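You operate a simulated robot arm through the tools that you are given. There is no shell and no other tool. Be economical: measure what you need, move in short steps, check, and stop when the job is done.

The job below is to be done with a simulated robot arm. You get a single attempt, and the scene is never put back.

Task
Send the white spacer off in the small green tray.
Fine: spacer in, tray pushed to the yellow stop, both latches over it, ready button once: the yellow lamp shows.

Only the result counts: the job must be done as asked and must still hold three seconds after the hand-in. Knocking over, shifting, dropping, spilling or breaking anything else fails it.

Robot
A 7-joint arm with a two-finger parallel gripper, fixed in place. Base frame: the origin is at the foot of the arm, x ahead of it, y to its left, z up; the work surface is at about z = 175. Units: mm, rad, N and s.
With the tool pointing down near the work surface it reaches from about 100 to 580 mm from the base axis. Its first joint turns from -1.152 to 1.152 rad. Payload 2.6 kg.
The tool frame sits at the grasp point between the pads (the TCP): z along the fingers, y along the line on which they close. The tips reach 30 mm beyond it. Largest opening 94 mm; finger width 28, thickness 10; the body of the gripper, 50 by 96 mm, starts 55 mm behind the TCP.
Orientation is that of the tool frame in the base frame, as [roll, pitch, yaw] about the fixed x, y, z axes, in that order (R = Rz(yaw) Ry(pitch) Rx(roll)). With the fingers straight down and closing along the base's y, the tool's x points along the base's -x, its y along +y and its z along -z.

Tools
- The arm moves only by the tool arm_command. Its argument "plan" is a list of rows, each an object (a shift or turn left out is 0, a gripper value left out holds the last) with "dp": the shift along the base's x, y, z in mm, a list of three; "turn": the turn, a rotation vector about the base's x, y, z in rad, a list of three; "hand": the closure, from 0 (fully open) to 1 (shut). In form: [{"dp": [x, y, z], "turn": [ax, ay, az], "hand": hand}, ...]. A call has 1 to 12 rows; each row shifts and turns the commanded pose from where the row before left it. Rows are played at 5 a second. More than 50 mm and 0.15 rad between two rows, or a gripper value outside its range, and nothing of the call is played. Where a pose cannot be reached the arm comes as near as it can. A force on the tool above 90 N (or 10 N above the force at the start of the call, whichever is more), or a blocked arm, ends the call early, and 0.2 s more pass. Each finger travels about 72 mm/s and halts on what it meets, pressing with about 33 N; the grip force reading is that of the motor and also rises with nothing between the fingers. The clock runs only during rows and for 0.2 s after the last one: add rows that do not move to give the fingers time. The reply holds the time, the measured pose of the TCP, the force on the tool along the base axes, the opening and the grip force, in the units named above and with some noise, with the torque about the TCP (base axes, N m) and any sound that the robot's microphone picked up.
- Cameras (640 x 400 px; columns grow to the right, rows downward): "scene" is fixed at [44.7, 431.4, 584.6]; the picture's right is [-0.74, -0.67, 0.00], its down [-0.26, 0.29, -0.92] and it looks along [0.62, -0.68, -0.39] (base axes); focal length 270 px, centre (320, 200). "wrist" rides on the gripper at [76, 14, -102] in the tool frame; the picture's right is [-0.18, 0.98, 0.00], its down [-0.75, -0.14, -0.64] and it looks along [-0.63, -0.12, 0.77] (tool axes); focal length 243 px, centre (320, 200). There is no depth. A picture from a camera that has moved, and an enlarged one, comes with that camera's place and axes in the base frame and with its lens.
- snapshot(camera): a new picture of that camera. It takes no simulated time.
- inspect(camera, box): a new picture of the part [left, top, right, bottom] of that camera's present view, enlarged. It takes no simulated time.
- finish_job(): hands the job in; it is judged then, once.

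Go step by step. Nothing tells you positions but the pictures and the camera data: compare them with the known pose of the tool, close in by small moves and look again before you grip or let go. The budget is 120 turns and 76 pictures, counting those below and the enlarged ones. Unless the task says otherwise, let go and move clear before handing in, and close with one line.

The tools are called after "Emit:" by a JSON object that holds its "fn" and its "kwargs". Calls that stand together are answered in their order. arm_command: Moves the arm, as the interface text tells. Its arguments: {"type":"object","properties":{"plan":{"type":"array","items":{"type":"object","properties":{"dp":{"type":"array","items":{"type":"number"}},"turn":{"type":"array","items":{"type":"number"}},"hand":{"type":"number"}}}}},"required":["plan"]} The other tools are called the same way: snapshot (camera) takes a picture; inspect (camera, box) takes an enlarged picture of a part of a camera's view; finish_job () hands the job in.

At the start:

```text
t: 0.0
position: [283.1, -84.7, 482.2]
tool_rot: [-3.141, 0.001, 3.141]
force: [-0.1, -0.9, 0.4]
moment: [-0.01, 0.0, 0.0]
width: 93.9
gripper_force: 0.1
```

scene: 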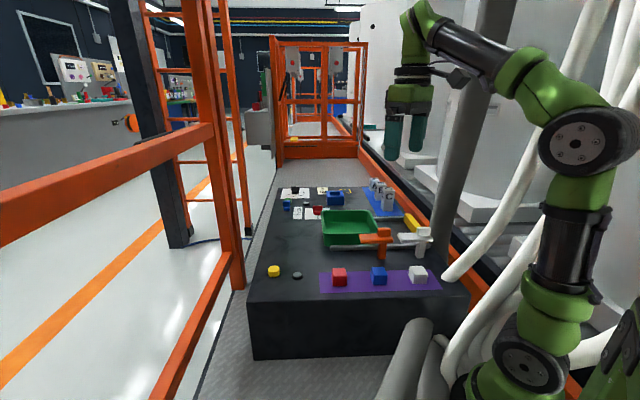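
wrist: 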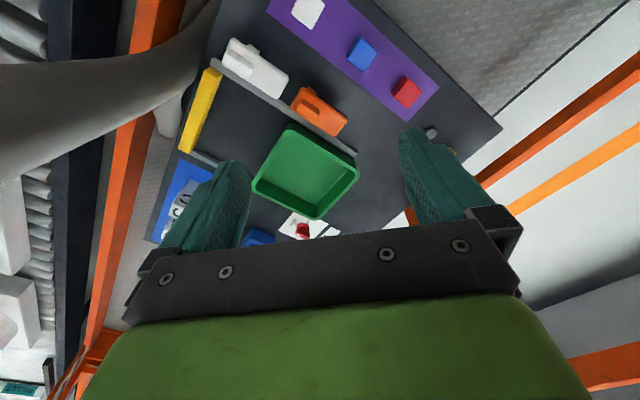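

I see a table with a purple strip holding red, blue and white blocks, a green tray between rails, a yellow stop, and orange and white devices that may be the latches. I'll look closer first.

Emit:
{"fn": "inspect", "kwargs": {"camera": "scene", "box": [250, 170, 470, 310]}}

Emit:
{"fn": "inspect", "kwargs": {"camera": "wrist", "box": [140, 0, 500, 250]}}

```text
2.86 times, centred on (360, 240) of scene
camera zoom: at [44.7, 431.4, 584.6], right [-0.74, -0.67, 0.0], down [-0.26, 0.29, -0.92], along [0.62, -0.68, -0.39], focal length 770 px, centre (206, 86)
```

zoom: 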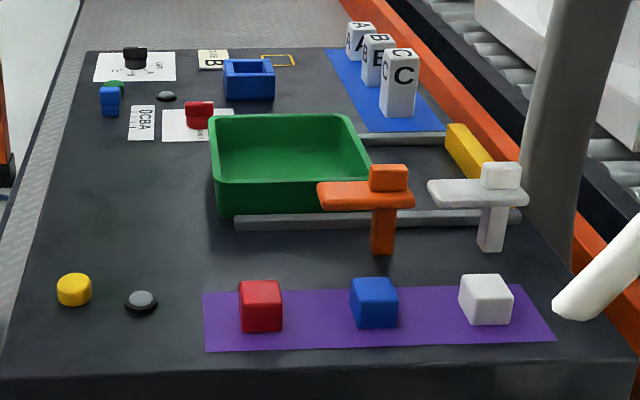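

```text
1.60 times, centred on (320, 125) of wrist
camera zoom: at [206.3, -71.3, 585.9], right [0.18, 0.98, 0.0], down [0.75, -0.14, 0.64], along [0.63, -0.12, -0.77], focal length 388 px, centre (320, 320)
```

zoom: 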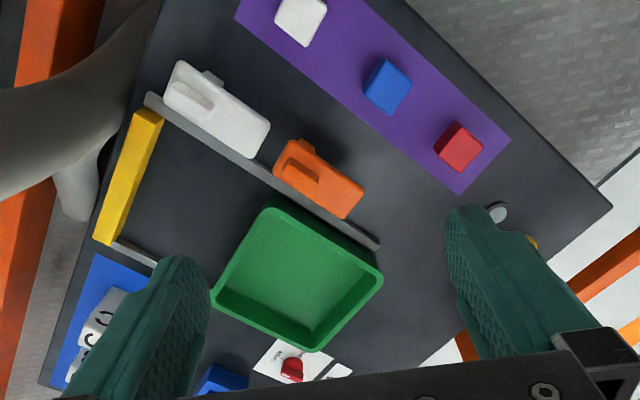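

The table is turned about 45° to the base, with the rails running towards a yellow stop at about (317,-282). I need a closer look at the buttons, lamp and latches.

Emit:
{"fn": "inspect", "kwargs": {"camera": "scene", "box": [255, 180, 345, 236]}}

Emit:
{"fn": "inspect", "kwargs": {"camera": "scene", "box": [255, 250, 335, 300]}}

Emit:
{"fn": "inspect", "kwargs": {"camera": "scene", "box": [350, 205, 446, 265]}}

```text
7.11 times, centred on (300, 208) of scene
camera zoom: at [44.7, 431.4, 584.6], right [-0.74, -0.67, 0.0], down [-0.26, 0.29, -0.92], along [0.62, -0.68, -0.39], focal length 1917 px, centre (462, 143)
```

zoom: 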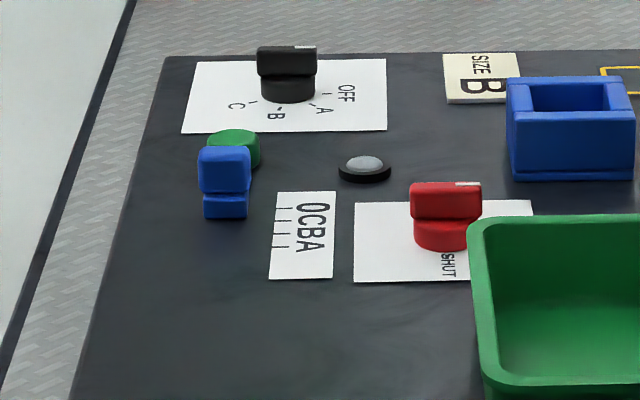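

```text
8.00 times, centred on (295, 275) of scene
camera zoom: at [44.7, 431.4, 584.6], right [-0.74, -0.67, 0.0], down [-0.26, 0.29, -0.92], along [0.62, -0.68, -0.39], focal length 2156 px, centre (520, -400)
```

zoom: 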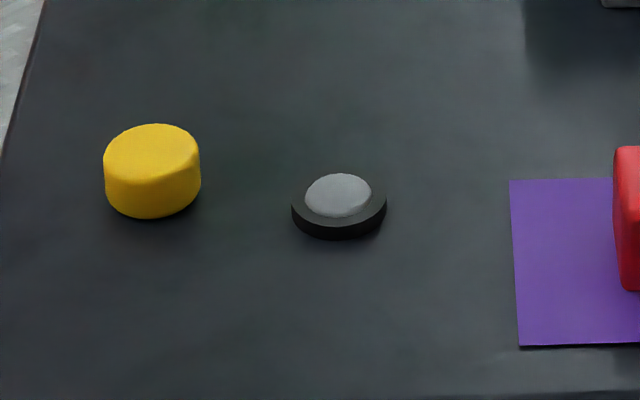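

```text
6.67 times, centred on (398, 235) of scene
camera zoom: at [44.7, 431.4, 584.6], right [-0.74, -0.67, 0.0], down [-0.26, 0.29, -0.92], along [0.62, -0.68, -0.39], focal length 1797 px, centre (-200, -33)
```

zoom: 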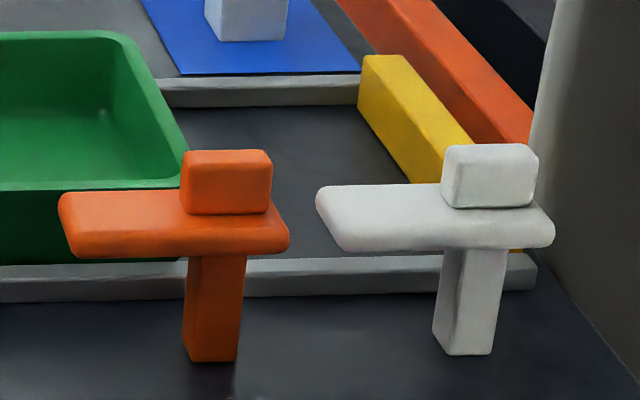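

The yellow cap next to the grey unlit dome is the ready button and its lamp. The white cube at about (215,-85) is the spacer. I'll turn the tool -45° and move over the spacer.

Emit:
{"fn": "arm_command", "kwargs": {"plan": [{"dp": [-11, 0, -22], "turn": [0, 0, -0.131]}, {"dp": [-11, 0, -22], "turn": [0, 0, -0.131]}, {"dp": [-11, 0, -22], "turn": [0, 0, -0.131]}, {"dp": [-11, 0, -22], "turn": [0, 0, -0.131]}, {"dp": [-11, 0, -22], "turn": [0, 0, -0.131]}, {"dp": [-11, 0, -22], "turn": [0, 0, -0.131]}, {}]}}

Emit:
{"fn": "snapshot", "kwargs": {"camera": "wrist"}}

Emit:
{"fn": "snapshot", "kwargs": {"camera": "scene"}}

```text
t: 1.6
position: [217.7, -87.0, 351.8]
tool_rot: [3.14, 0.002, 2.354]
force: [0.4, -0.2, -0.3]
moment: [0.04, 0.03, 0.02]
width: 94.2
gripper_force: 0.0
```

```text
68 pictures are left
camera wrist: at [173.0, -22.7, 454.9], right [0.83, 0.56, 0.0], down [0.43, -0.63, 0.64], along [0.36, -0.53, -0.77], focal length 243 px, centre (320, 200)
```

wrist: 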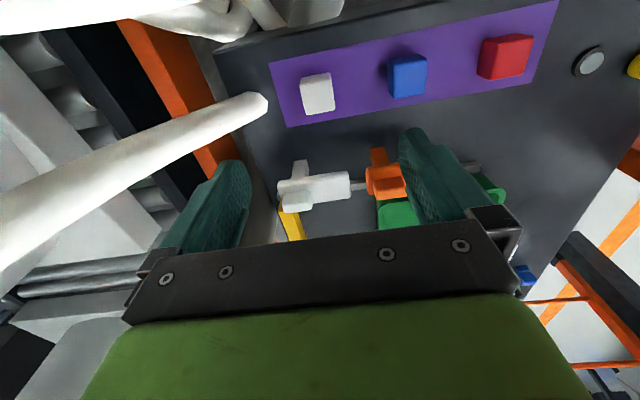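

```text
67 pictures are left
```

scene: 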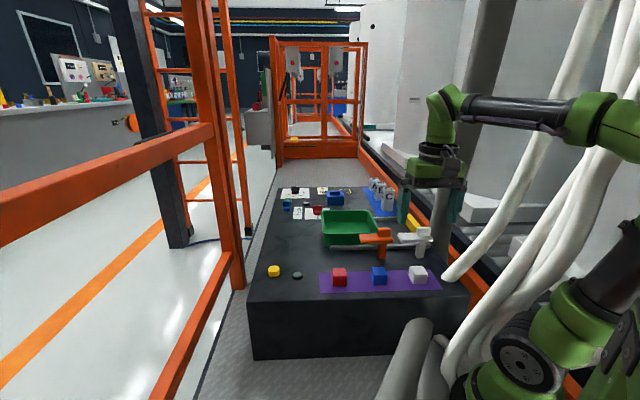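

The tool now hangs over the white cube. I'll enlarge the view to get its exact position and turn.

Emit:
{"fn": "inspect", "kwargs": {"camera": "wrist", "box": [270, 50, 366, 110]}}

Emit:
{"fn": "inspect", "kwargs": {"camera": "scene", "box": [388, 250, 452, 290]}}

```text
6.67 times, centred on (318, 80) of wrist
camera zoom: at [173.0, -22.7, 454.9], right [0.83, 0.56, 0.0], down [0.43, -0.63, 0.64], along [0.36, -0.53, -0.77], focal length 1618 px, centre (333, 1000)
```

zoom: 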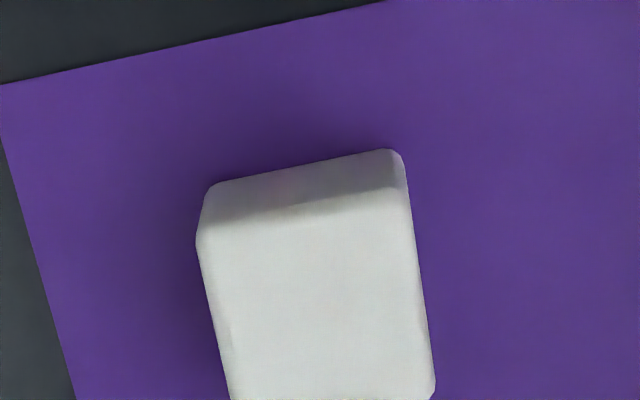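

```text
10.00 times, centred on (420, 270) of scene
camera zoom: at [44.7, 431.4, 584.6], right [-0.74, -0.67, 0.0], down [-0.26, 0.29, -0.92], along [0.62, -0.68, -0.39], focal length 2695 px, centre (-680, -500)
```

zoom: 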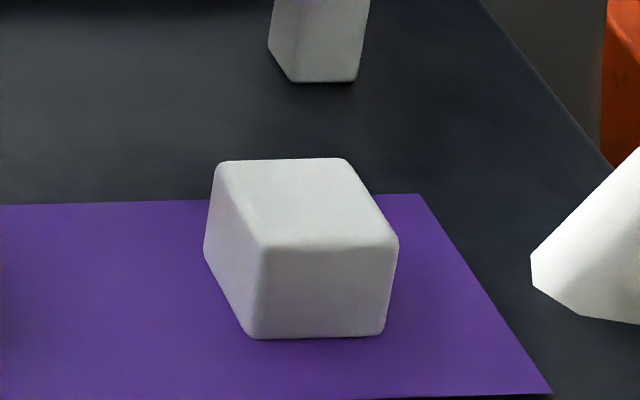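

The spacer is centred at about (215.5,-85.6), is about 28 mm wide and is lined up with the tool. I'll go down to TCP z 210 and grip it.

Emit:
{"fn": "arm_command", "kwargs": {"plan": [{"dp": [-2, 1, -40]}, {"dp": [0, 0, -40]}, {"dp": [0, 0, -30]}, {"dp": [0, 0, -20]}, {"dp": [0, 0, -11]}, {}]}}

Emit:
{"fn": "inspect", "kwargs": {"camera": "scene", "box": [370, 220, 466, 300]}}

```text
t: 3.0
position: [214.5, -86.0, 208.8]
tool_rot: [-3.141, 0.001, 2.358]
force: [0.0, -0.3, -0.2]
moment: [-0.01, -0.01, 0.01]
width: 94.2
gripper_force: 0.0
```

```text
5.00 times, centred on (418, 260) of scene
camera zoom: at [44.7, 431.4, 584.6], right [-0.74, -0.67, 0.0], down [-0.26, 0.29, -0.92], along [0.62, -0.68, -0.39], focal length 1348 px, centre (-170, -100)
```

zoom: 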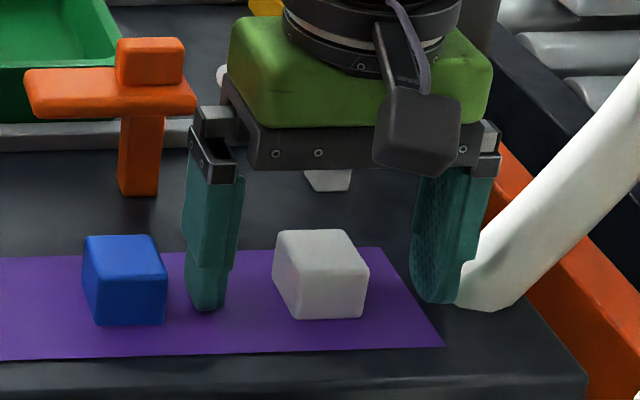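

The fingers straddle the spacer evenly. I'll close on it and lift a little.

Emit:
{"fn": "arm_command", "kwargs": {"plan": [{"hand": 1}, {}, {}, {}, {}, {"dp": [0, 0, 20]}, {"dp": [0, 0, 30]}, {"dp": [0, 0, 40]}, {}]}}

Emit:
{"fn": "snapshot", "kwargs": {"camera": "scene"}}

Emit:
{"fn": "snapshot", "kwargs": {"camera": "wrist"}}

```text
t: 5.0
position: [215.5, -86.6, 296.0]
tool_rot: [-3.141, 0.001, 2.356]
force: [0.1, 0.1, 0.0]
moment: [-0.02, -0.01, 0.02]
width: 30.9
gripper_force: 32.6
```

```text
63 pictures are left
```

scene: 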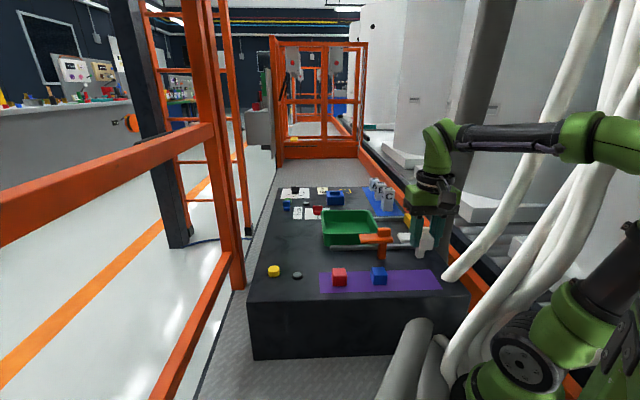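

```text
62 pictures are left
camera wrist: at [170.1, -23.3, 399.3], right [0.83, 0.56, 0.0], down [0.43, -0.63, 0.64], along [0.36, -0.53, -0.77], focal length 243 px, centre (320, 200)
```

wrist: 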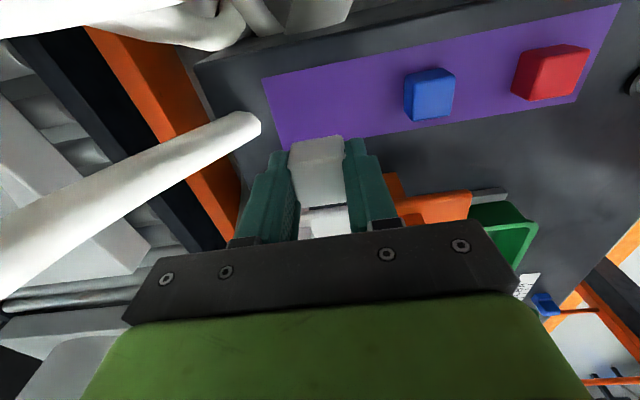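

The spacer is held at a width of 31 mm. Next I rise above the latches and cross to a point above the tray centre, about (464,-149).

Emit:
{"fn": "arm_command", "kwargs": {"plan": [{"dp": [0, 0, 40]}, {"dp": [35, -9, 0]}, {"dp": [35, -9, 0]}, {"dp": [35, -9, 0]}, {"dp": [35, -9, 0]}, {"dp": [35, -9, 0]}, {"dp": [35, -9, 0]}, {"dp": [35, -9, 0]}, {}]}}

Emit:
{"fn": "snapshot", "kwargs": {"camera": "wrist"}}

Emit:
{"fn": "inspect", "kwargs": {"camera": "scene", "box": [290, 150, 450, 270]}}

```text
t: 7.0
position: [457.1, -148.2, 335.6]
tool_rot: [3.141, -0.001, 2.355]
force: [0.3, 0.2, 0.3]
moment: [0.0, -0.01, -0.02]
width: 30.8
gripper_force: 33.0
```

```text
61 pictures are left
camera wrist: at [414.3, -82.8, 438.3], right [0.83, 0.56, 0.0], down [0.43, -0.63, 0.64], along [0.36, -0.53, -0.77], focal length 243 px, centre (320, 200)
```

wrist: 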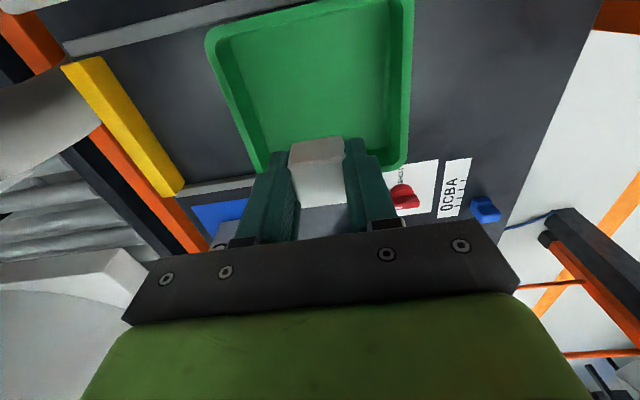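

```text
3.33 times, centred on (370, 210) of scene
camera zoom: at [44.7, 431.4, 584.6], right [-0.74, -0.67, 0.0], down [-0.26, 0.29, -0.92], along [0.62, -0.68, -0.39], focal length 898 px, centre (153, 167)
```

zoom: 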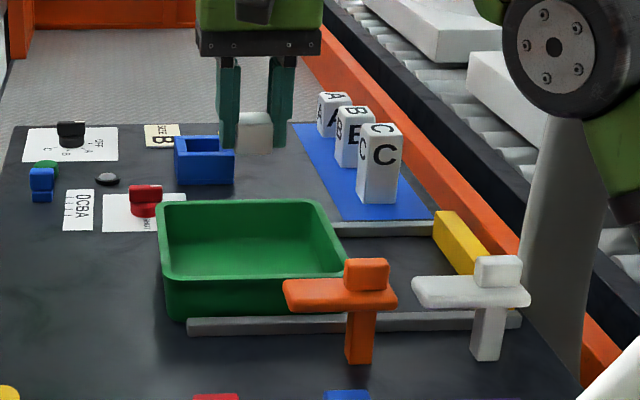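

I'm over the tray centre, so I'll lower the spacer into it.

Emit:
{"fn": "arm_command", "kwargs": {"plan": [{"dp": [2, 0, -40]}, {"dp": [0, 0, -40]}, {"dp": [0, 0, -25]}, {"dp": [0, 0, -8]}, {}]}}

Emit:
{"fn": "inspect", "kwargs": {"camera": "scene", "box": [290, 150, 450, 270]}}

Emit:
{"fn": "snapshot", "kwargs": {"camera": "wrist"}}

```text
t: 8.2
position: [462.2, -148.0, 224.9]
tool_rot: [3.141, -0.001, 2.356]
force: [-0.1, 0.4, -0.2]
moment: [-0.02, -0.02, 0.02]
width: 30.8
gripper_force: 33.0
```

```text
3.33 times, centred on (370, 210) of scene
camera zoom: at [44.7, 431.4, 584.6], right [-0.74, -0.67, 0.0], down [-0.26, 0.29, -0.92], along [0.62, -0.68, -0.39], focal length 898 px, centre (153, 167)
```

zoom: 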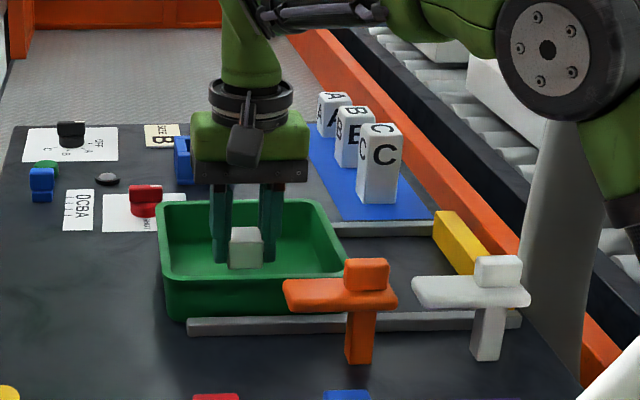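

```text
58 pictures are left
camera wrist: at [417.7, -82.8, 328.1], right [0.83, 0.56, 0.0], down [0.43, -0.63, 0.64], along [0.36, -0.53, -0.77], focal length 243 px, centre (320, 200)
```

wrist: 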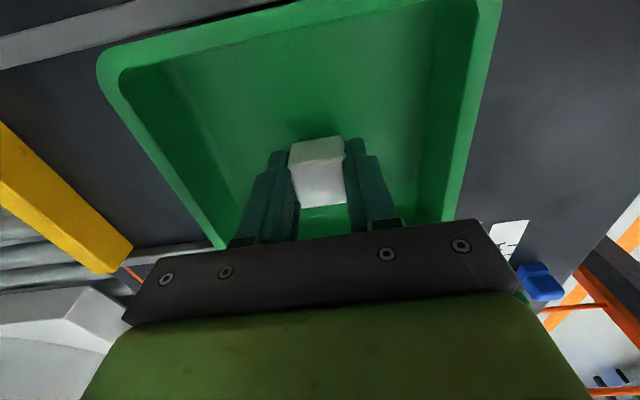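

The spacer is just above the tray floor, so I'll feel downward in small steps.

Emit:
{"fn": "arm_command", "kwargs": {"plan": [{"dp": [0, 0, -4]}, {"dp": [0, 0, -3]}, {}]}}

Emit:
{"fn": "arm_command", "kwargs": {"plan": [{"dp": [0, 0, -2]}, {}]}}

```text
t: 9.0
position: [462.7, -146.3, 219.0]
tool_rot: [3.141, -0.001, 2.356]
force: [0.0, 0.6, -0.3]
moment: [0.02, 0.01, 0.01]
width: 30.8
gripper_force: 32.7
```

```text
t: 9.6
position: [461.7, -148.3, 217.2]
tool_rot: [-3.141, 0.0, 2.353]
force: [-0.3, 1.0, -0.1]
moment: [0.0, -0.02, -0.01]
width: 30.9
gripper_force: 33.1
```

Emit:
{"fn": "arm_command", "kwargs": {"plan": [{"dp": [0, 0, -2]}, {}]}}

Emit:
{"fn": "arm_command", "kwargs": {"plan": [{"dp": [0, 0, -2]}, {}]}}

```text
t: 10.2
position: [462.5, -147.2, 214.3]
tool_rot: [3.142, 0.002, 2.353]
force: [-0.2, 0.1, 0.1]
moment: [0.0, 0.02, 0.03]
width: 30.7
gripper_force: 32.6
```

```text
t: 10.8
position: [464.1, -148.9, 212.7]
tool_rot: [3.14, 0.0, 2.355]
force: [0.7, 0.5, -0.9]
moment: [-0.03, 0.01, -0.05]
width: 30.8
gripper_force: 33.0
```

The spacer is at the tray floor within a millimetre or two. I'll open gently and rise.

Emit:
{"fn": "arm_command", "kwargs": {"plan": [{"dp": [0, 0, -1]}, {"hand": 0.6}, {"hand": 0.4}, {}, {}, {"dp": [0, 0, 20]}, {"dp": [0, 0, 40]}, {"dp": [0, 0, 40]}, {}]}}

Emit:
{"fn": "snapshot", "kwargs": {"camera": "wrist"}}

Emit:
{"fn": "inspect", "kwargs": {"camera": "scene", "box": [290, 150, 450, 270]}}

```text
t: 12.8
position: [460.5, -149.4, 313.0]
tool_rot: [3.141, -0.001, 2.357]
force: [0.0, -0.7, -0.4]
moment: [-0.03, 0.03, -0.01]
width: 56.6
gripper_force: 0.1
```

```text
57 pictures are left
camera wrist: at [416.7, -84.8, 415.8], right [0.83, 0.56, 0.0], down [0.43, -0.63, 0.64], along [0.36, -0.53, -0.77], focal length 243 px, centre (320, 200)
```

wrist: 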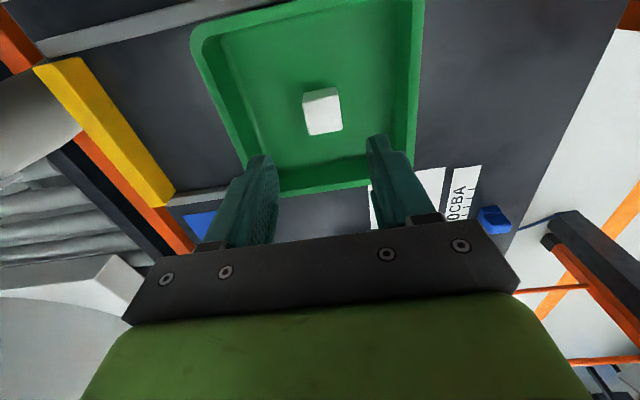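

```text
3.33 times, centred on (370, 210) of scene
camera zoom: at [44.7, 431.4, 584.6], right [-0.74, -0.67, 0.0], down [-0.26, 0.29, -0.92], along [0.62, -0.68, -0.39], focal length 898 px, centre (153, 167)
```

zoom: 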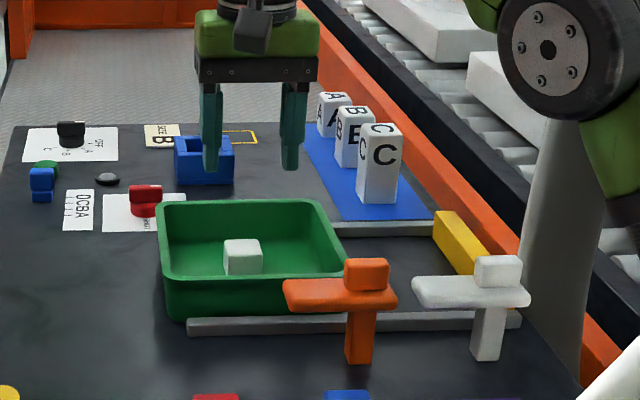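

The spacer lies in the tray. Next I close the fingers and go to the far side of the tray, around (541,-68), ready to push towards the stop.

Emit:
{"fn": "arm_command", "kwargs": {"plan": [{"dp": [27, 27, 0], "hand": 1}, {"dp": [27, 27, 0]}, {"dp": [26, 26, 0]}, {}, {}]}}

Emit:
{"fn": "snapshot", "kwargs": {"camera": "wrist"}}

Emit:
{"fn": "inspect", "kwargs": {"camera": "scene", "box": [250, 150, 450, 290]}}

```text
t: 14.0
position: [542.1, -67.9, 311.8]
tool_rot: [3.141, 0.0, 2.358]
force: [0.8, -0.1, -0.9]
moment: [0.01, 0.0, 0.03]
width: 0.0
gripper_force: 33.1
```

```text
55 pictures are left
camera wrist: at [497.7, -4.8, 415.2], right [0.83, 0.56, 0.0], down [0.43, -0.63, 0.64], along [0.36, -0.53, -0.77], focal length 243 px, centre (320, 200)
```

wrist: 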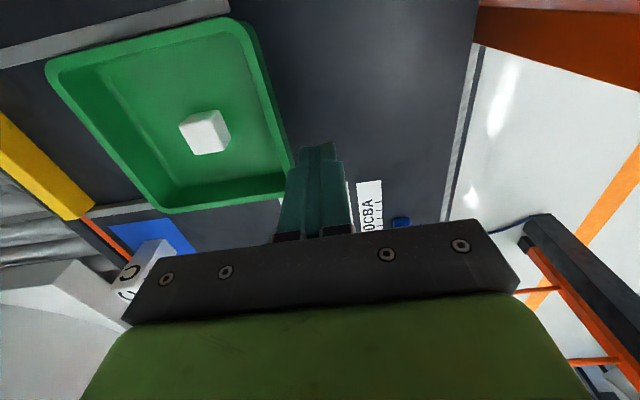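

```text
2.86 times, centred on (350, 220) of scene
camera zoom: at [44.7, 431.4, 584.6], right [-0.74, -0.67, 0.0], down [-0.26, 0.29, -0.92], along [0.62, -0.68, -0.39], focal length 770 px, centre (234, 143)
```

zoom: 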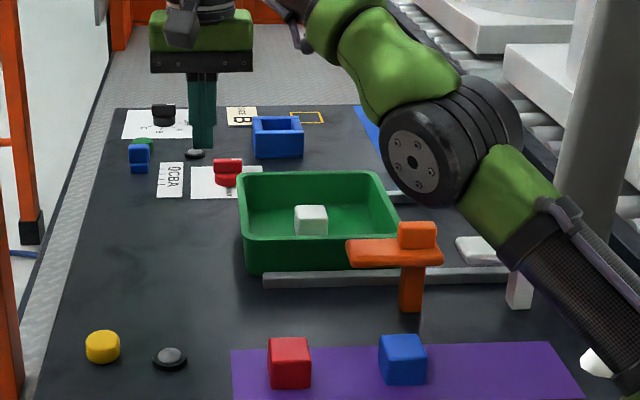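

There is about 30 mm of clearance to the tray wall, so I'll lower beside it.

Emit:
{"fn": "arm_command", "kwargs": {"plan": [{"dp": [0, 0, -35]}, {"dp": [0, 0, -35]}, {"dp": [0, 0, -27]}, {}]}}

Emit:
{"fn": "snapshot", "kwargs": {"camera": "scene"}}

Emit:
{"fn": "snapshot", "kwargs": {"camera": "wrist"}}

```text
t: 15.0
position: [540.9, -64.7, 216.6]
tool_rot: [3.141, 0.0, 2.355]
force: [-0.1, -0.3, 0.7]
moment: [-0.03, -0.01, -0.01]
width: 0.0
gripper_force: 33.0
```

```text
53 pictures are left
```

scene: 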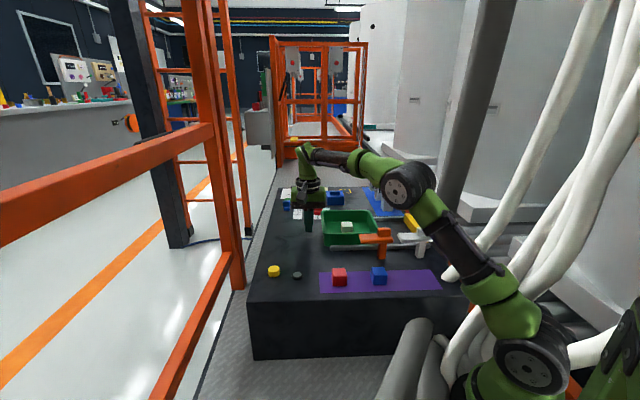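

```text
52 pictures are left
camera wrist: at [497.3, -2.0, 320.0], right [0.83, 0.56, 0.0], down [0.43, -0.63, 0.64], along [0.36, -0.53, -0.77], focal length 243 px, centre (320, 200)
```

wrist: 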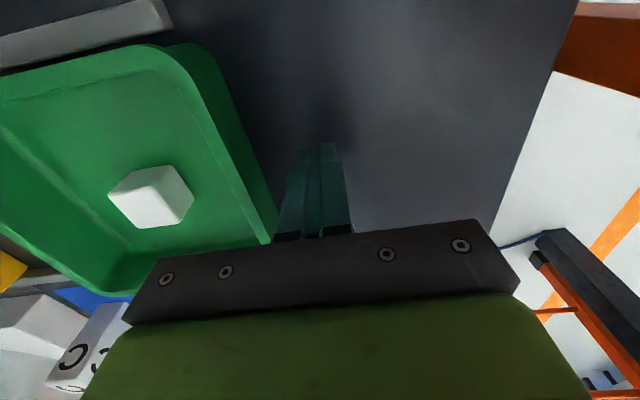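

The fingers stand beside the tray wall, well clear. I start pushing along the rail direction (-u).

Emit:
{"fn": "arm_command", "kwargs": {"plan": [{"dp": [-8, -8, 0]}, {"dp": [-8, -8, 0]}, {"dp": [-8, -8, 0]}, {"dp": [-8, -8, 0]}, {"dp": [-8, -8, 0]}, {}]}}

Emit:
{"fn": "inspect", "kwargs": {"camera": "scene", "box": [290, 150, 450, 270]}}

```text
t: 16.4
position: [501.1, -107.1, 215.6]
tool_rot: [3.141, 0.001, 2.355]
force: [-0.5, 0.0, -0.9]
moment: [0.01, 0.03, 0.01]
width: 0.1
gripper_force: 33.1
```

```text
3.33 times, centred on (370, 210) of scene
camera zoom: at [44.7, 431.4, 584.6], right [-0.74, -0.67, 0.0], down [-0.26, 0.29, -0.92], along [0.62, -0.68, -0.39], focal length 898 px, centre (153, 167)
```

zoom: 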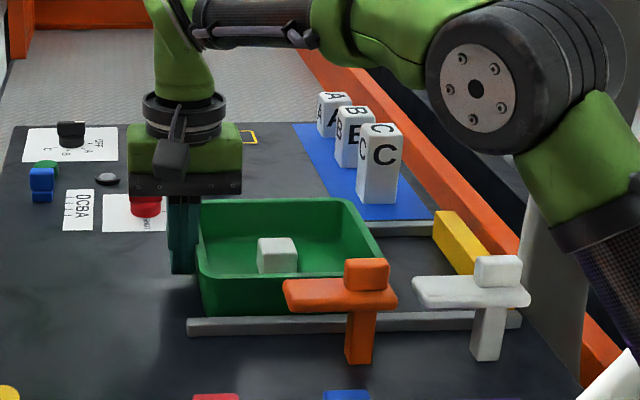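

The tray slides straight with little force. I continue pushing.

Emit:
{"fn": "arm_command", "kwargs": {"plan": [{"dp": [-8, -8, 0]}, {"dp": [-8, -8, 0]}, {"dp": [-8, -8, 0]}, {"dp": [-8, -8, 0]}, {}]}}

Emit:
{"fn": "inspect", "kwargs": {"camera": "scene", "box": [290, 150, 450, 270]}}

```text
t: 17.6
position: [469.5, -139.0, 214.5]
tool_rot: [3.14, 0.003, 2.357]
force: [1.1, 0.7, 0.1]
moment: [-0.02, 0.02, -0.02]
width: 0.0
gripper_force: 32.6
```

```text
3.33 times, centred on (370, 210) of scene
camera zoom: at [44.7, 431.4, 584.6], right [-0.74, -0.67, 0.0], down [-0.26, 0.29, -0.92], along [0.62, -0.68, -0.39], focal length 898 px, centre (153, 167)
```

zoom: 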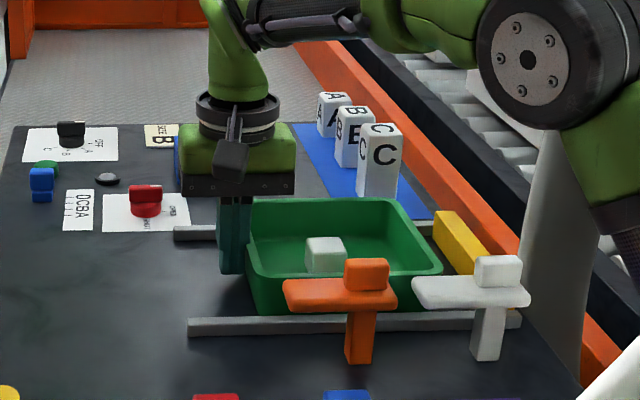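

About 40 mm remain. I go on more slowly.

Emit:
{"fn": "arm_command", "kwargs": {"plan": [{"dp": [-6, -6, 0]}, {"dp": [-6, -6, 0]}, {"dp": [-5, -5, 0]}, {"dp": [-3, -3, 0]}, {}]}}

Emit:
{"fn": "inspect", "kwargs": {"camera": "scene", "box": [340, 190, 440, 260]}}

```text
t: 18.8
position: [450.1, -158.5, 215.3]
tool_rot: [3.141, 0.0, 2.356]
force: [0.7, 0.2, 0.4]
moment: [0.02, -0.01, 0.03]
width: 0.1
gripper_force: 32.9
```

```text
5.71 times, centred on (390, 225) of scene
camera zoom: at [44.7, 431.4, 584.6], right [-0.74, -0.67, 0.0], down [-0.26, 0.29, -0.92], along [0.62, -0.68, -0.39], focal length 1540 px, centre (-80, 57)
```

zoom: 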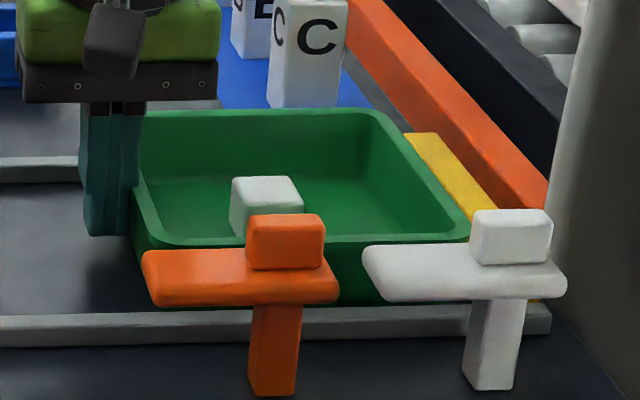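

The tray is nearly at the stop. I continue in 2–3 mm steps, watching the force.

Emit:
{"fn": "arm_command", "kwargs": {"plan": [{"dp": [-2, -2, 0]}, {"dp": [-2, -2, 0]}, {}]}}

Emit:
{"fn": "arm_command", "kwargs": {"plan": [{"dp": [-2, -2, 0]}, {"dp": [-2, -2, 0]}, {}]}}

Emit:
{"fn": "inspect", "kwargs": {"camera": "scene", "box": [340, 190, 440, 260]}}

```text
t: 19.6
position: [445.5, -163.5, 216.1]
tool_rot: [-3.142, 0.0, 2.355]
force: [-0.2, 1.0, 0.8]
moment: [0.0, 0.0, 0.04]
width: 0.2
gripper_force: 33.3
```

```text
t: 20.4
position: [441.9, -167.2, 217.2]
tool_rot: [-3.14, 0.002, 2.356]
force: [1.0, -0.1, 1.0]
moment: [-0.03, 0.02, 0.05]
width: 0.1
gripper_force: 33.1
```

```text
5.71 times, centred on (390, 225) of scene
camera zoom: at [44.7, 431.4, 584.6], right [-0.74, -0.67, 0.0], down [-0.26, 0.29, -0.92], along [0.62, -0.68, -0.39], focal length 1540 px, centre (-80, 57)
```

zoom: 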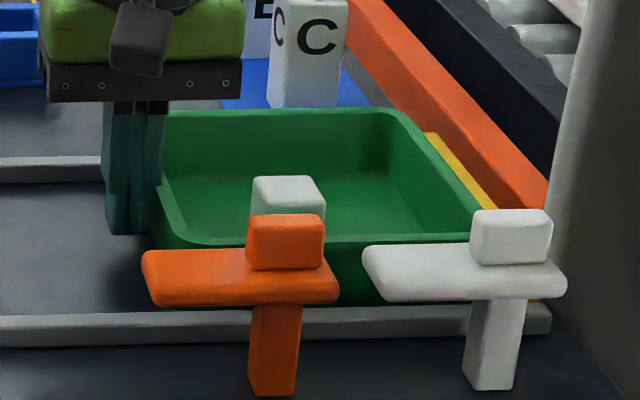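

Emit:
{"fn": "arm_command", "kwargs": {"plan": [{"dp": [-2, -2, 0]}, {"dp": [-1.5, -1.5, 0]}, {}]}}

Emit:
{"fn": "arm_command", "kwargs": {"plan": [{"dp": [-1.5, -1.5, 0]}, {"dp": [-1.5, -1.5, 0]}, {}]}}

Emit:
{"fn": "arm_command", "kwargs": {"plan": [{"dp": [-1.5, -1.5, 0]}, {"dp": [-1.5, -1.5, 0]}, {}]}}

Emit:
{"fn": "inspect", "kwargs": {"camera": "scene", "box": [340, 190, 440, 260]}}

```text
t: 21.2
position: [437.8, -171.0, 216.5]
tool_rot: [3.141, 0.0, 2.355]
force: [0.7, 1.3, 0.5]
moment: [0.0, -0.02, 0.02]
width: 0.0
gripper_force: 33.1
```

```text
t: 22.0
position: [437.8, -171.9, 216.7]
tool_rot: [3.138, 0.001, 2.36]
force: [21.4, 12.5, 1.0]
moment: [-0.03, 0.06, 0.01]
width: 0.1
gripper_force: 33.2
```

```text
t: 22.8
position: [436.8, -171.4, 216.9]
tool_rot: [3.13, 0.001, 2.366]
force: [38.8, 19.6, 3.5]
moment: [-0.06, 0.1, 0.0]
width: 0.1
gripper_force: 33.1
```

```text
5.71 times, centred on (390, 225) of scene
camera zoom: at [44.8, 431.4, 584.6], right [-0.74, -0.67, 0.0], down [-0.26, 0.28, -0.92], along [0.62, -0.68, -0.39], focal length 1540 px, centre (-80, 57)
```

zoom: 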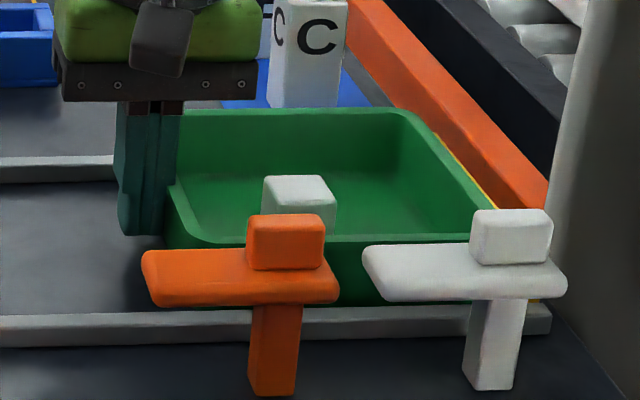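

The tray is firmly against the stop, with about 43 N of force. I back away and rise clear.

Emit:
{"fn": "arm_command", "kwargs": {"plan": [{"dp": [5, 5, 0]}, {"dp": [15, 15, 0]}, {"dp": [10, 10, 30]}, {"dp": [0, 0, 40]}, {"dp": [0, 0, 40]}, {"dp": [0, 0, 30]}, {}]}}

Emit:
{"fn": "snapshot", "kwargs": {"camera": "wrist"}}

Emit:
{"fn": "inspect", "kwargs": {"camera": "scene", "box": [340, 190, 440, 260]}}

```text
t: 24.4
position: [463.1, -147.1, 354.6]
tool_rot: [-3.14, -0.001, 2.354]
force: [1.0, 0.4, 0.8]
moment: [0.0, 0.0, -0.01]
width: 0.0
gripper_force: 32.8
```

```text
46 pictures are left
camera wrist: at [419.1, -83.1, 457.4], right [0.83, 0.56, 0.0], down [0.43, -0.63, 0.64], along [0.36, -0.53, -0.77], focal length 243 px, centre (320, 200)
```

wrist: 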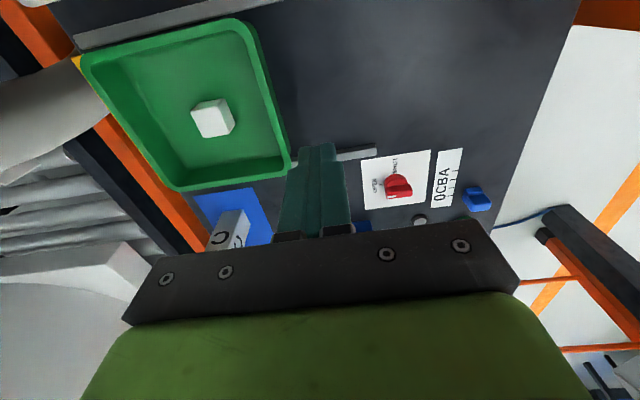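

```text
5.71 times, centred on (390, 225) of scene
camera zoom: at [44.7, 431.4, 584.6], right [-0.74, -0.67, 0.0], down [-0.26, 0.29, -0.92], along [0.62, -0.68, -0.39], focal length 1540 px, centre (-80, 57)
```

zoom: 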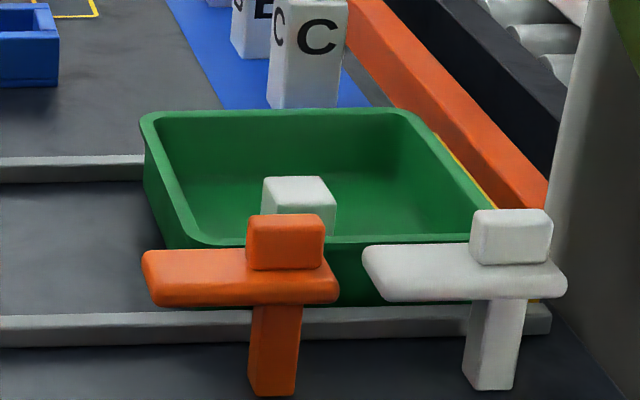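

The tray sits against the stop with the spacer inside. Now I'll move above the latches to measure them.

Emit:
{"fn": "arm_command", "kwargs": {"plan": [{"dp": [-34, 9, 0]}, {"dp": [-33, 9, 0]}, {"dp": [-33, 9, 0]}, {"dp": [-33, 10, 0]}, {}]}}

Emit:
{"fn": "snapshot", "kwargs": {"camera": "wrist"}}

Emit:
{"fn": "inspect", "kwargs": {"camera": "wrist", "box": [160, 40, 400, 190]}}

```text
t: 25.6
position: [327.9, -109.9, 355.0]
tool_rot: [-3.142, 0.001, 2.357]
force: [-1.4, 0.8, -0.4]
moment: [-0.03, 0.01, -0.02]
width: 0.0
gripper_force: 33.1
```

```text
44 pictures are left
camera wrist: at [283.8, -46.8, 458.5], right [0.83, 0.56, 0.0], down [0.43, -0.63, 0.64], along [0.36, -0.53, -0.77], focal length 243 px, centre (320, 200)
```

wrist: 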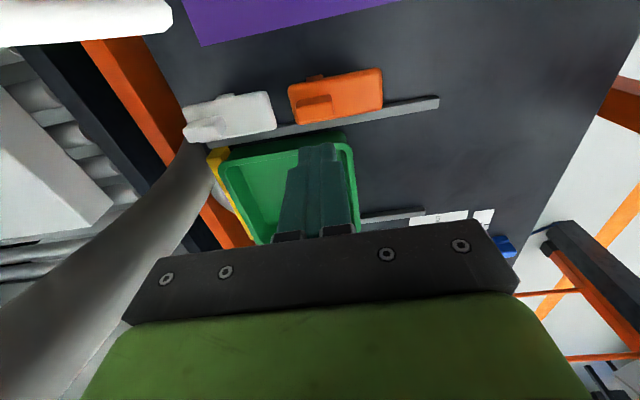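

```text
2.67 times, centred on (280, 115) of wrist
camera zoom: at [283.8, -46.8, 458.5], right [0.83, 0.56, 0.0], down [0.43, -0.63, 0.64], along [0.36, -0.53, -0.77], focal length 647 px, centre (427, 427)
```

zoom: 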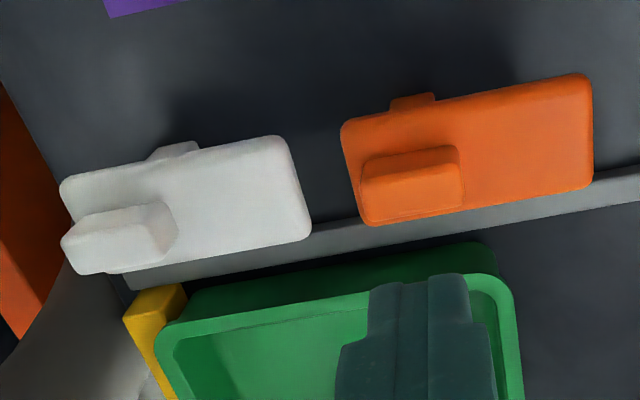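

The orange latch pivots at about (319,-107) and its lever's top is at z≈244, pointing away from the stop. The white latch pivots at about (245,-175). I'll go to the outer side of the orange lever's free end and lower there.

Emit:
{"fn": "arm_command", "kwargs": {"plan": [{"dp": [-7, 32, 0]}, {"dp": [-6, 32, 0]}, {"dp": [0, 0, -35]}, {"dp": [0, 0, -35]}, {"dp": [0, 0, -29]}, {}]}}

Emit:
{"fn": "snapshot", "kwargs": {"camera": "wrist"}}

Emit:
{"fn": "inspect", "kwargs": {"camera": "scene", "box": [330, 180, 450, 270]}}

```text
t: 27.0
position: [314.3, -46.7, 256.1]
tool_rot: [3.141, -0.001, 2.357]
force: [0.0, 0.1, 0.0]
moment: [-0.07, -0.01, 0.01]
width: 0.0
gripper_force: 32.7
```

```text
42 pictures are left
camera wrist: at [269.8, 16.8, 359.4], right [0.83, 0.56, 0.0], down [0.43, -0.63, 0.64], along [0.36, -0.53, -0.77], focal length 243 px, centre (320, 200)
```

wrist: 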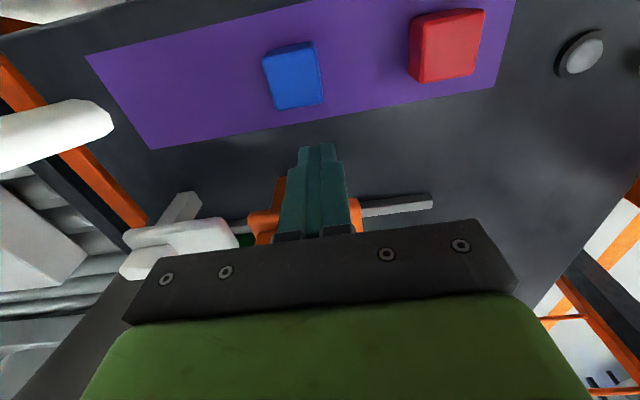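

```text
4.44 times, centred on (390, 225) of scene
camera zoom: at [44.7, 431.4, 584.6], right [-0.74, -0.67, 0.0], down [-0.26, 0.29, -0.92], along [0.62, -0.68, -0.39], focal length 1198 px, centre (9, 89)
```

zoom: 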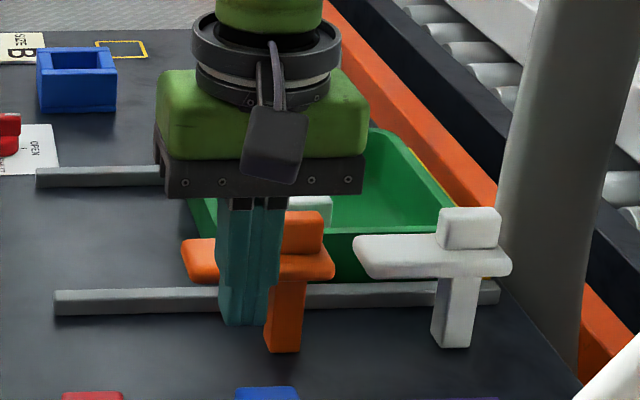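

The fingertips sit just outside the lever's end at the right height. I'll push it inward along an arc.

Emit:
{"fn": "arm_command", "kwargs": {"plan": [{"dp": [12, -10.6, 0]}, {"dp": [11.3, -2.8, 0]}, {"dp": [11.3, -4.2, 0]}, {"dp": [9.9, -9.9, 0]}, {}]}}

Emit:
{"fn": "inspect", "kwargs": {"camera": "scene", "box": [330, 180, 450, 270]}}

Emit:
{"fn": "snapshot", "kwargs": {"camera": "wrist"}}

```text
t: 28.2
position: [361.5, -75.9, 257.3]
tool_rot: [-3.141, 0.001, 2.357]
force: [0.4, 0.5, -0.4]
moment: [0.0, 0.0, 0.0]
width: 0.2
gripper_force: 32.7
```

```text
4.44 times, centred on (390, 225) of scene
camera zoom: at [44.7, 431.4, 584.6], right [-0.74, -0.67, 0.0], down [-0.26, 0.29, -0.92], along [0.62, -0.68, -0.39], focal length 1198 px, centre (9, 89)
```

zoom: 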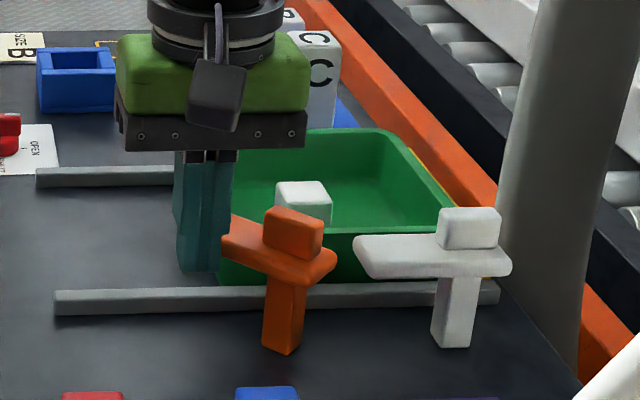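

```text
39 pictures are left
camera wrist: at [316.6, -11.0, 359.5], right [0.83, 0.56, 0.0], down [0.43, -0.63, 0.64], along [0.36, -0.53, -0.77], focal length 243 px, centre (320, 200)
```

wrist: 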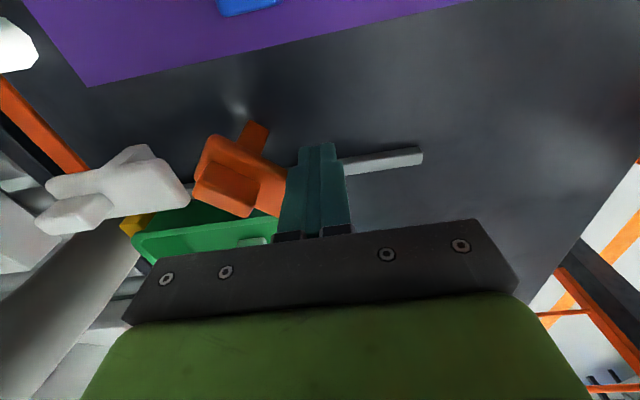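

The orange lever is turning freely and is about 45° round. I continue the arc to 90°.

Emit:
{"fn": "arm_command", "kwargs": {"plan": [{"dp": [4.6, -10.3, 0]}, {"dp": [2.5, -15.2, 0]}, {"dp": [-1.4, -8.5, 0]}, {}]}}

Emit:
{"fn": "inspect", "kwargs": {"camera": "scene", "box": [330, 180, 450, 270]}}

Emit:
{"fn": "snapshot", "kwargs": {"camera": "wrist"}}

```text
t: 29.2
position: [366.0, -108.6, 255.4]
tool_rot: [3.141, -0.001, 2.357]
force: [0.6, -0.3, -0.1]
moment: [0.02, -0.01, 0.0]
width: 0.2
gripper_force: 32.5
```

```text
4.44 times, centred on (390, 225) of scene
camera zoom: at [44.7, 431.4, 584.6], right [-0.74, -0.67, 0.0], down [-0.26, 0.29, -0.92], along [0.62, -0.68, -0.39], focal length 1198 px, centre (9, 89)
```

zoom: 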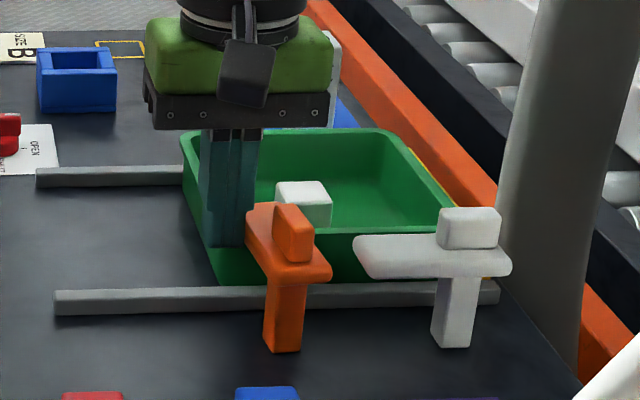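

```text
37 pictures are left
camera wrist: at [321.5, -44.0, 359.1], right [0.83, 0.56, 0.0], down [0.43, -0.63, 0.64], along [0.36, -0.53, -0.77], focal length 243 px, centre (320, 200)
```

wrist: 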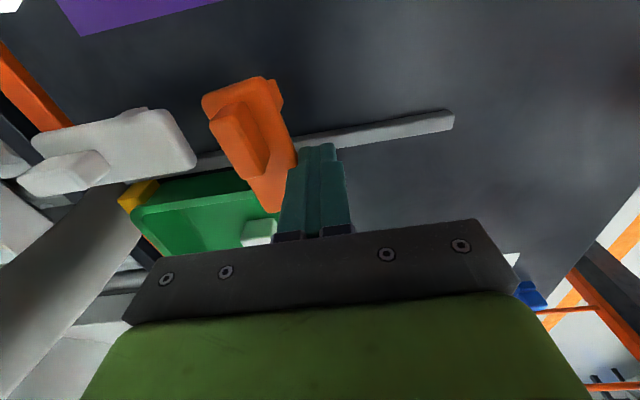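

The orange lever is about 78° round and over the tray wall. One more small push should bring it to 90°.

Emit:
{"fn": "arm_command", "kwargs": {"plan": [{"dp": [-2, -5, 0]}, {"dp": [-3, -5, 0]}, {}]}}

Emit:
{"fn": "inspect", "kwargs": {"camera": "scene", "box": [330, 180, 450, 270]}}

Emit:
{"fn": "snapshot", "kwargs": {"camera": "wrist"}}

```text
t: 30.0
position: [364.0, -114.2, 255.4]
tool_rot: [3.137, -0.002, 2.361]
force: [19.0, 21.4, -10.3]
moment: [0.34, -0.47, -0.38]
width: 0.0
gripper_force: 33.0
```

```text
4.44 times, centred on (390, 225) of scene
camera zoom: at [44.8, 431.4, 584.6], right [-0.74, -0.67, 0.0], down [-0.26, 0.28, -0.92], along [0.62, -0.68, -0.39], focal length 1198 px, centre (9, 89)
```

zoom: 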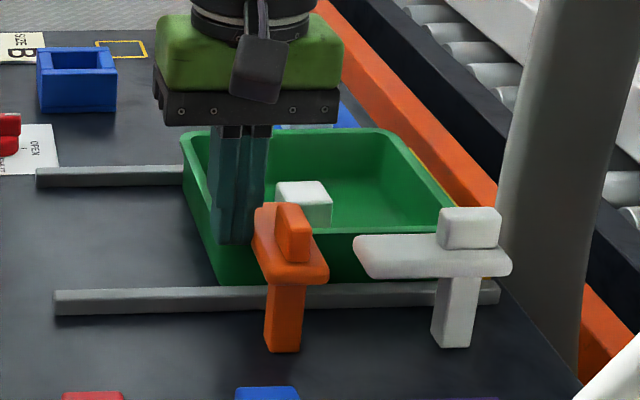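

```text
35 pictures are left
camera wrist: at [318.9, -50.9, 360.1], right [0.82, 0.57, 0.0], down [0.43, -0.64, 0.64], along [0.37, -0.52, -0.77], focal length 243 px, centre (320, 200)
```

wrist: 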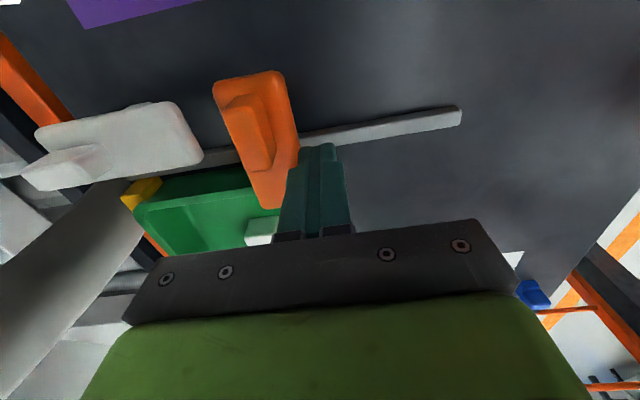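

The orange latch has hit its end stop at about 90°, over the tray. I'll back off, rise, and move to the start point for the white latch.

Emit:
{"fn": "arm_command", "kwargs": {"plan": [{"dp": [6, 6, 0]}, {"dp": [8, 8, 0]}, {"dp": [0, 0, 35]}, {"dp": [0, 0, 35]}, {"dp": [0, 0, 30]}, {"dp": [-32, -2.5, 0]}, {"dp": [-32, -2.5, 0]}, {"dp": [-32, -2.5, 0]}, {"dp": [-33, -2.5, 0]}, {}]}}

Emit:
{"fn": "snapshot", "kwargs": {"camera": "wrist"}}

Emit:
{"fn": "snapshot", "kwargs": {"camera": "scene"}}

```text
t: 32.2
position: [248.7, -112.2, 358.0]
tool_rot: [-3.141, 0.0, 2.355]
force: [-1.0, -0.4, 0.4]
moment: [0.01, 0.02, 0.03]
width: 0.1
gripper_force: 33.1
```

```text
34 pictures are left
camera wrist: at [203.2, -48.0, 460.5], right [0.83, 0.56, 0.0], down [0.43, -0.63, 0.64], along [0.36, -0.53, -0.77], focal length 243 px, centre (320, 200)
```

wrist: 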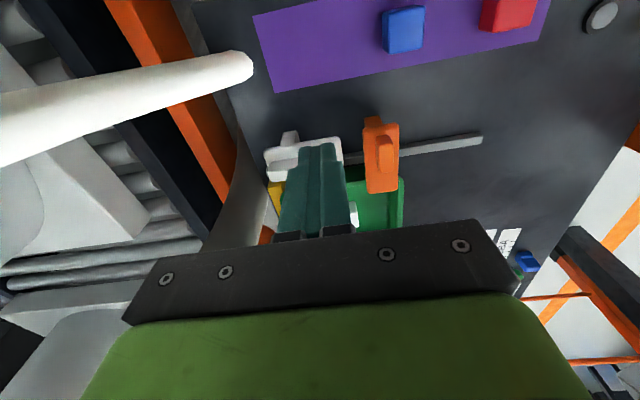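

```text
33 pictures are left
```

scene: 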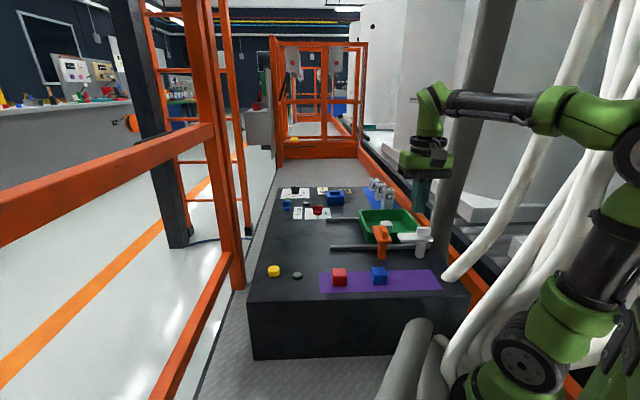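

I'm above the white latch's start point. I lower beside its free end.

Emit:
{"fn": "arm_command", "kwargs": {"plan": [{"dp": [-1, -1, -35]}, {"dp": [0, 0, -35]}, {"dp": [0, 0, -31]}, {}]}}

Emit:
{"fn": "inspect", "kwargs": {"camera": "scene", "box": [350, 180, 470, 270]}}

```text
t: 33.2
position: [246.7, -112.0, 255.7]
tool_rot: [3.141, 0.001, 2.354]
force: [-0.7, 0.2, 0.1]
moment: [0.03, -0.04, 0.02]
width: 0.2
gripper_force: 32.9
```

```text
4.44 times, centred on (410, 225) of scene
camera zoom: at [44.7, 431.4, 584.6], right [-0.74, -0.67, 0.0], down [-0.26, 0.29, -0.92], along [0.62, -0.68, -0.39], focal length 1198 px, centre (-80, 89)
```

zoom: 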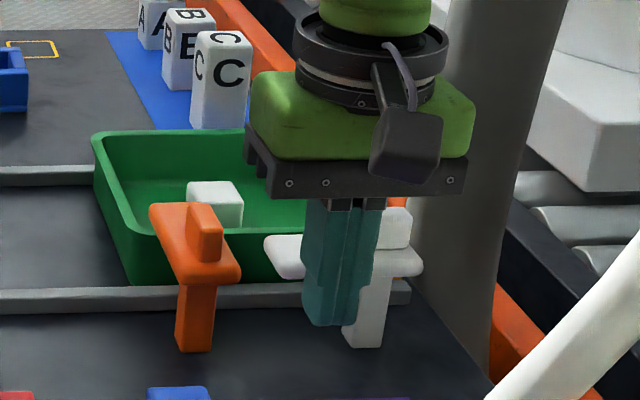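

The setup matches the one for the orange latch, so I'll do the same arc push.

Emit:
{"fn": "arm_command", "kwargs": {"plan": [{"dp": [10.6, -12, 0]}, {"dp": [11.3, -2.8, 0]}, {"dp": [11.3, -4.2, 0]}, {"dp": [9.9, -9.9, 0]}, {}]}}

Emit:
{"fn": "inspect", "kwargs": {"camera": "scene", "box": [350, 180, 470, 270]}}

```text
t: 34.4
position: [289.2, -143.5, 255.4]
tool_rot: [3.141, 0.001, 2.357]
force: [0.5, -0.1, -0.2]
moment: [0.03, 0.0, 0.0]
width: 0.0
gripper_force: 32.5
```

```text
4.44 times, centred on (410, 225) of scene
camera zoom: at [44.7, 431.4, 584.6], right [-0.74, -0.67, 0.0], down [-0.26, 0.29, -0.92], along [0.62, -0.68, -0.39], focal length 1198 px, centre (-80, 89)
```

zoom: 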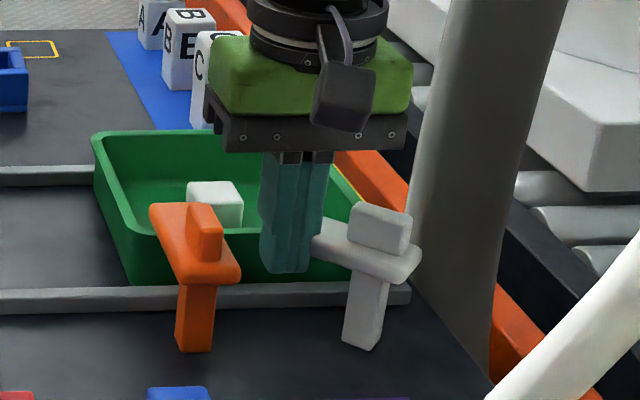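

The white lever is about 40° round. I continue the arc.

Emit:
{"fn": "arm_command", "kwargs": {"plan": [{"dp": [5.5, -11, 0]}, {"dp": [2.5, -15.2, 0]}, {"dp": [-1.4, -8.5, 0]}, {}]}}

Emit:
{"fn": "inspect", "kwargs": {"camera": "scene", "box": [350, 180, 470, 270]}}

```text
t: 35.4
position: [295.3, -179.2, 255.1]
tool_rot: [-3.141, 0.002, 2.353]
force: [-0.5, -0.2, -0.5]
moment: [-0.02, -0.02, 0.02]
width: 0.1
gripper_force: 33.0
```

```text
4.44 times, centred on (410, 225) of scene
camera zoom: at [44.7, 431.4, 584.6], right [-0.74, -0.67, 0.0], down [-0.26, 0.29, -0.92], along [0.62, -0.68, -0.39], focal length 1198 px, centre (-80, 89)
```

zoom: 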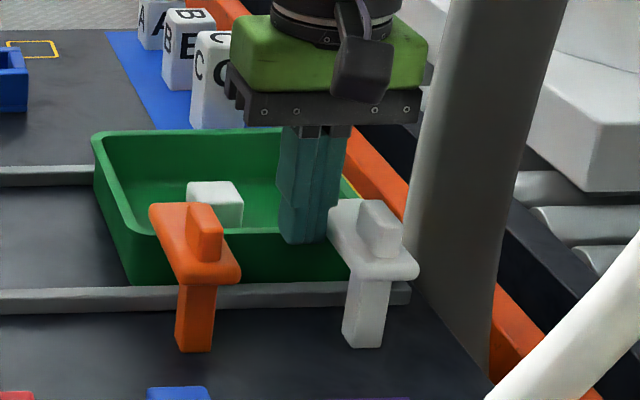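

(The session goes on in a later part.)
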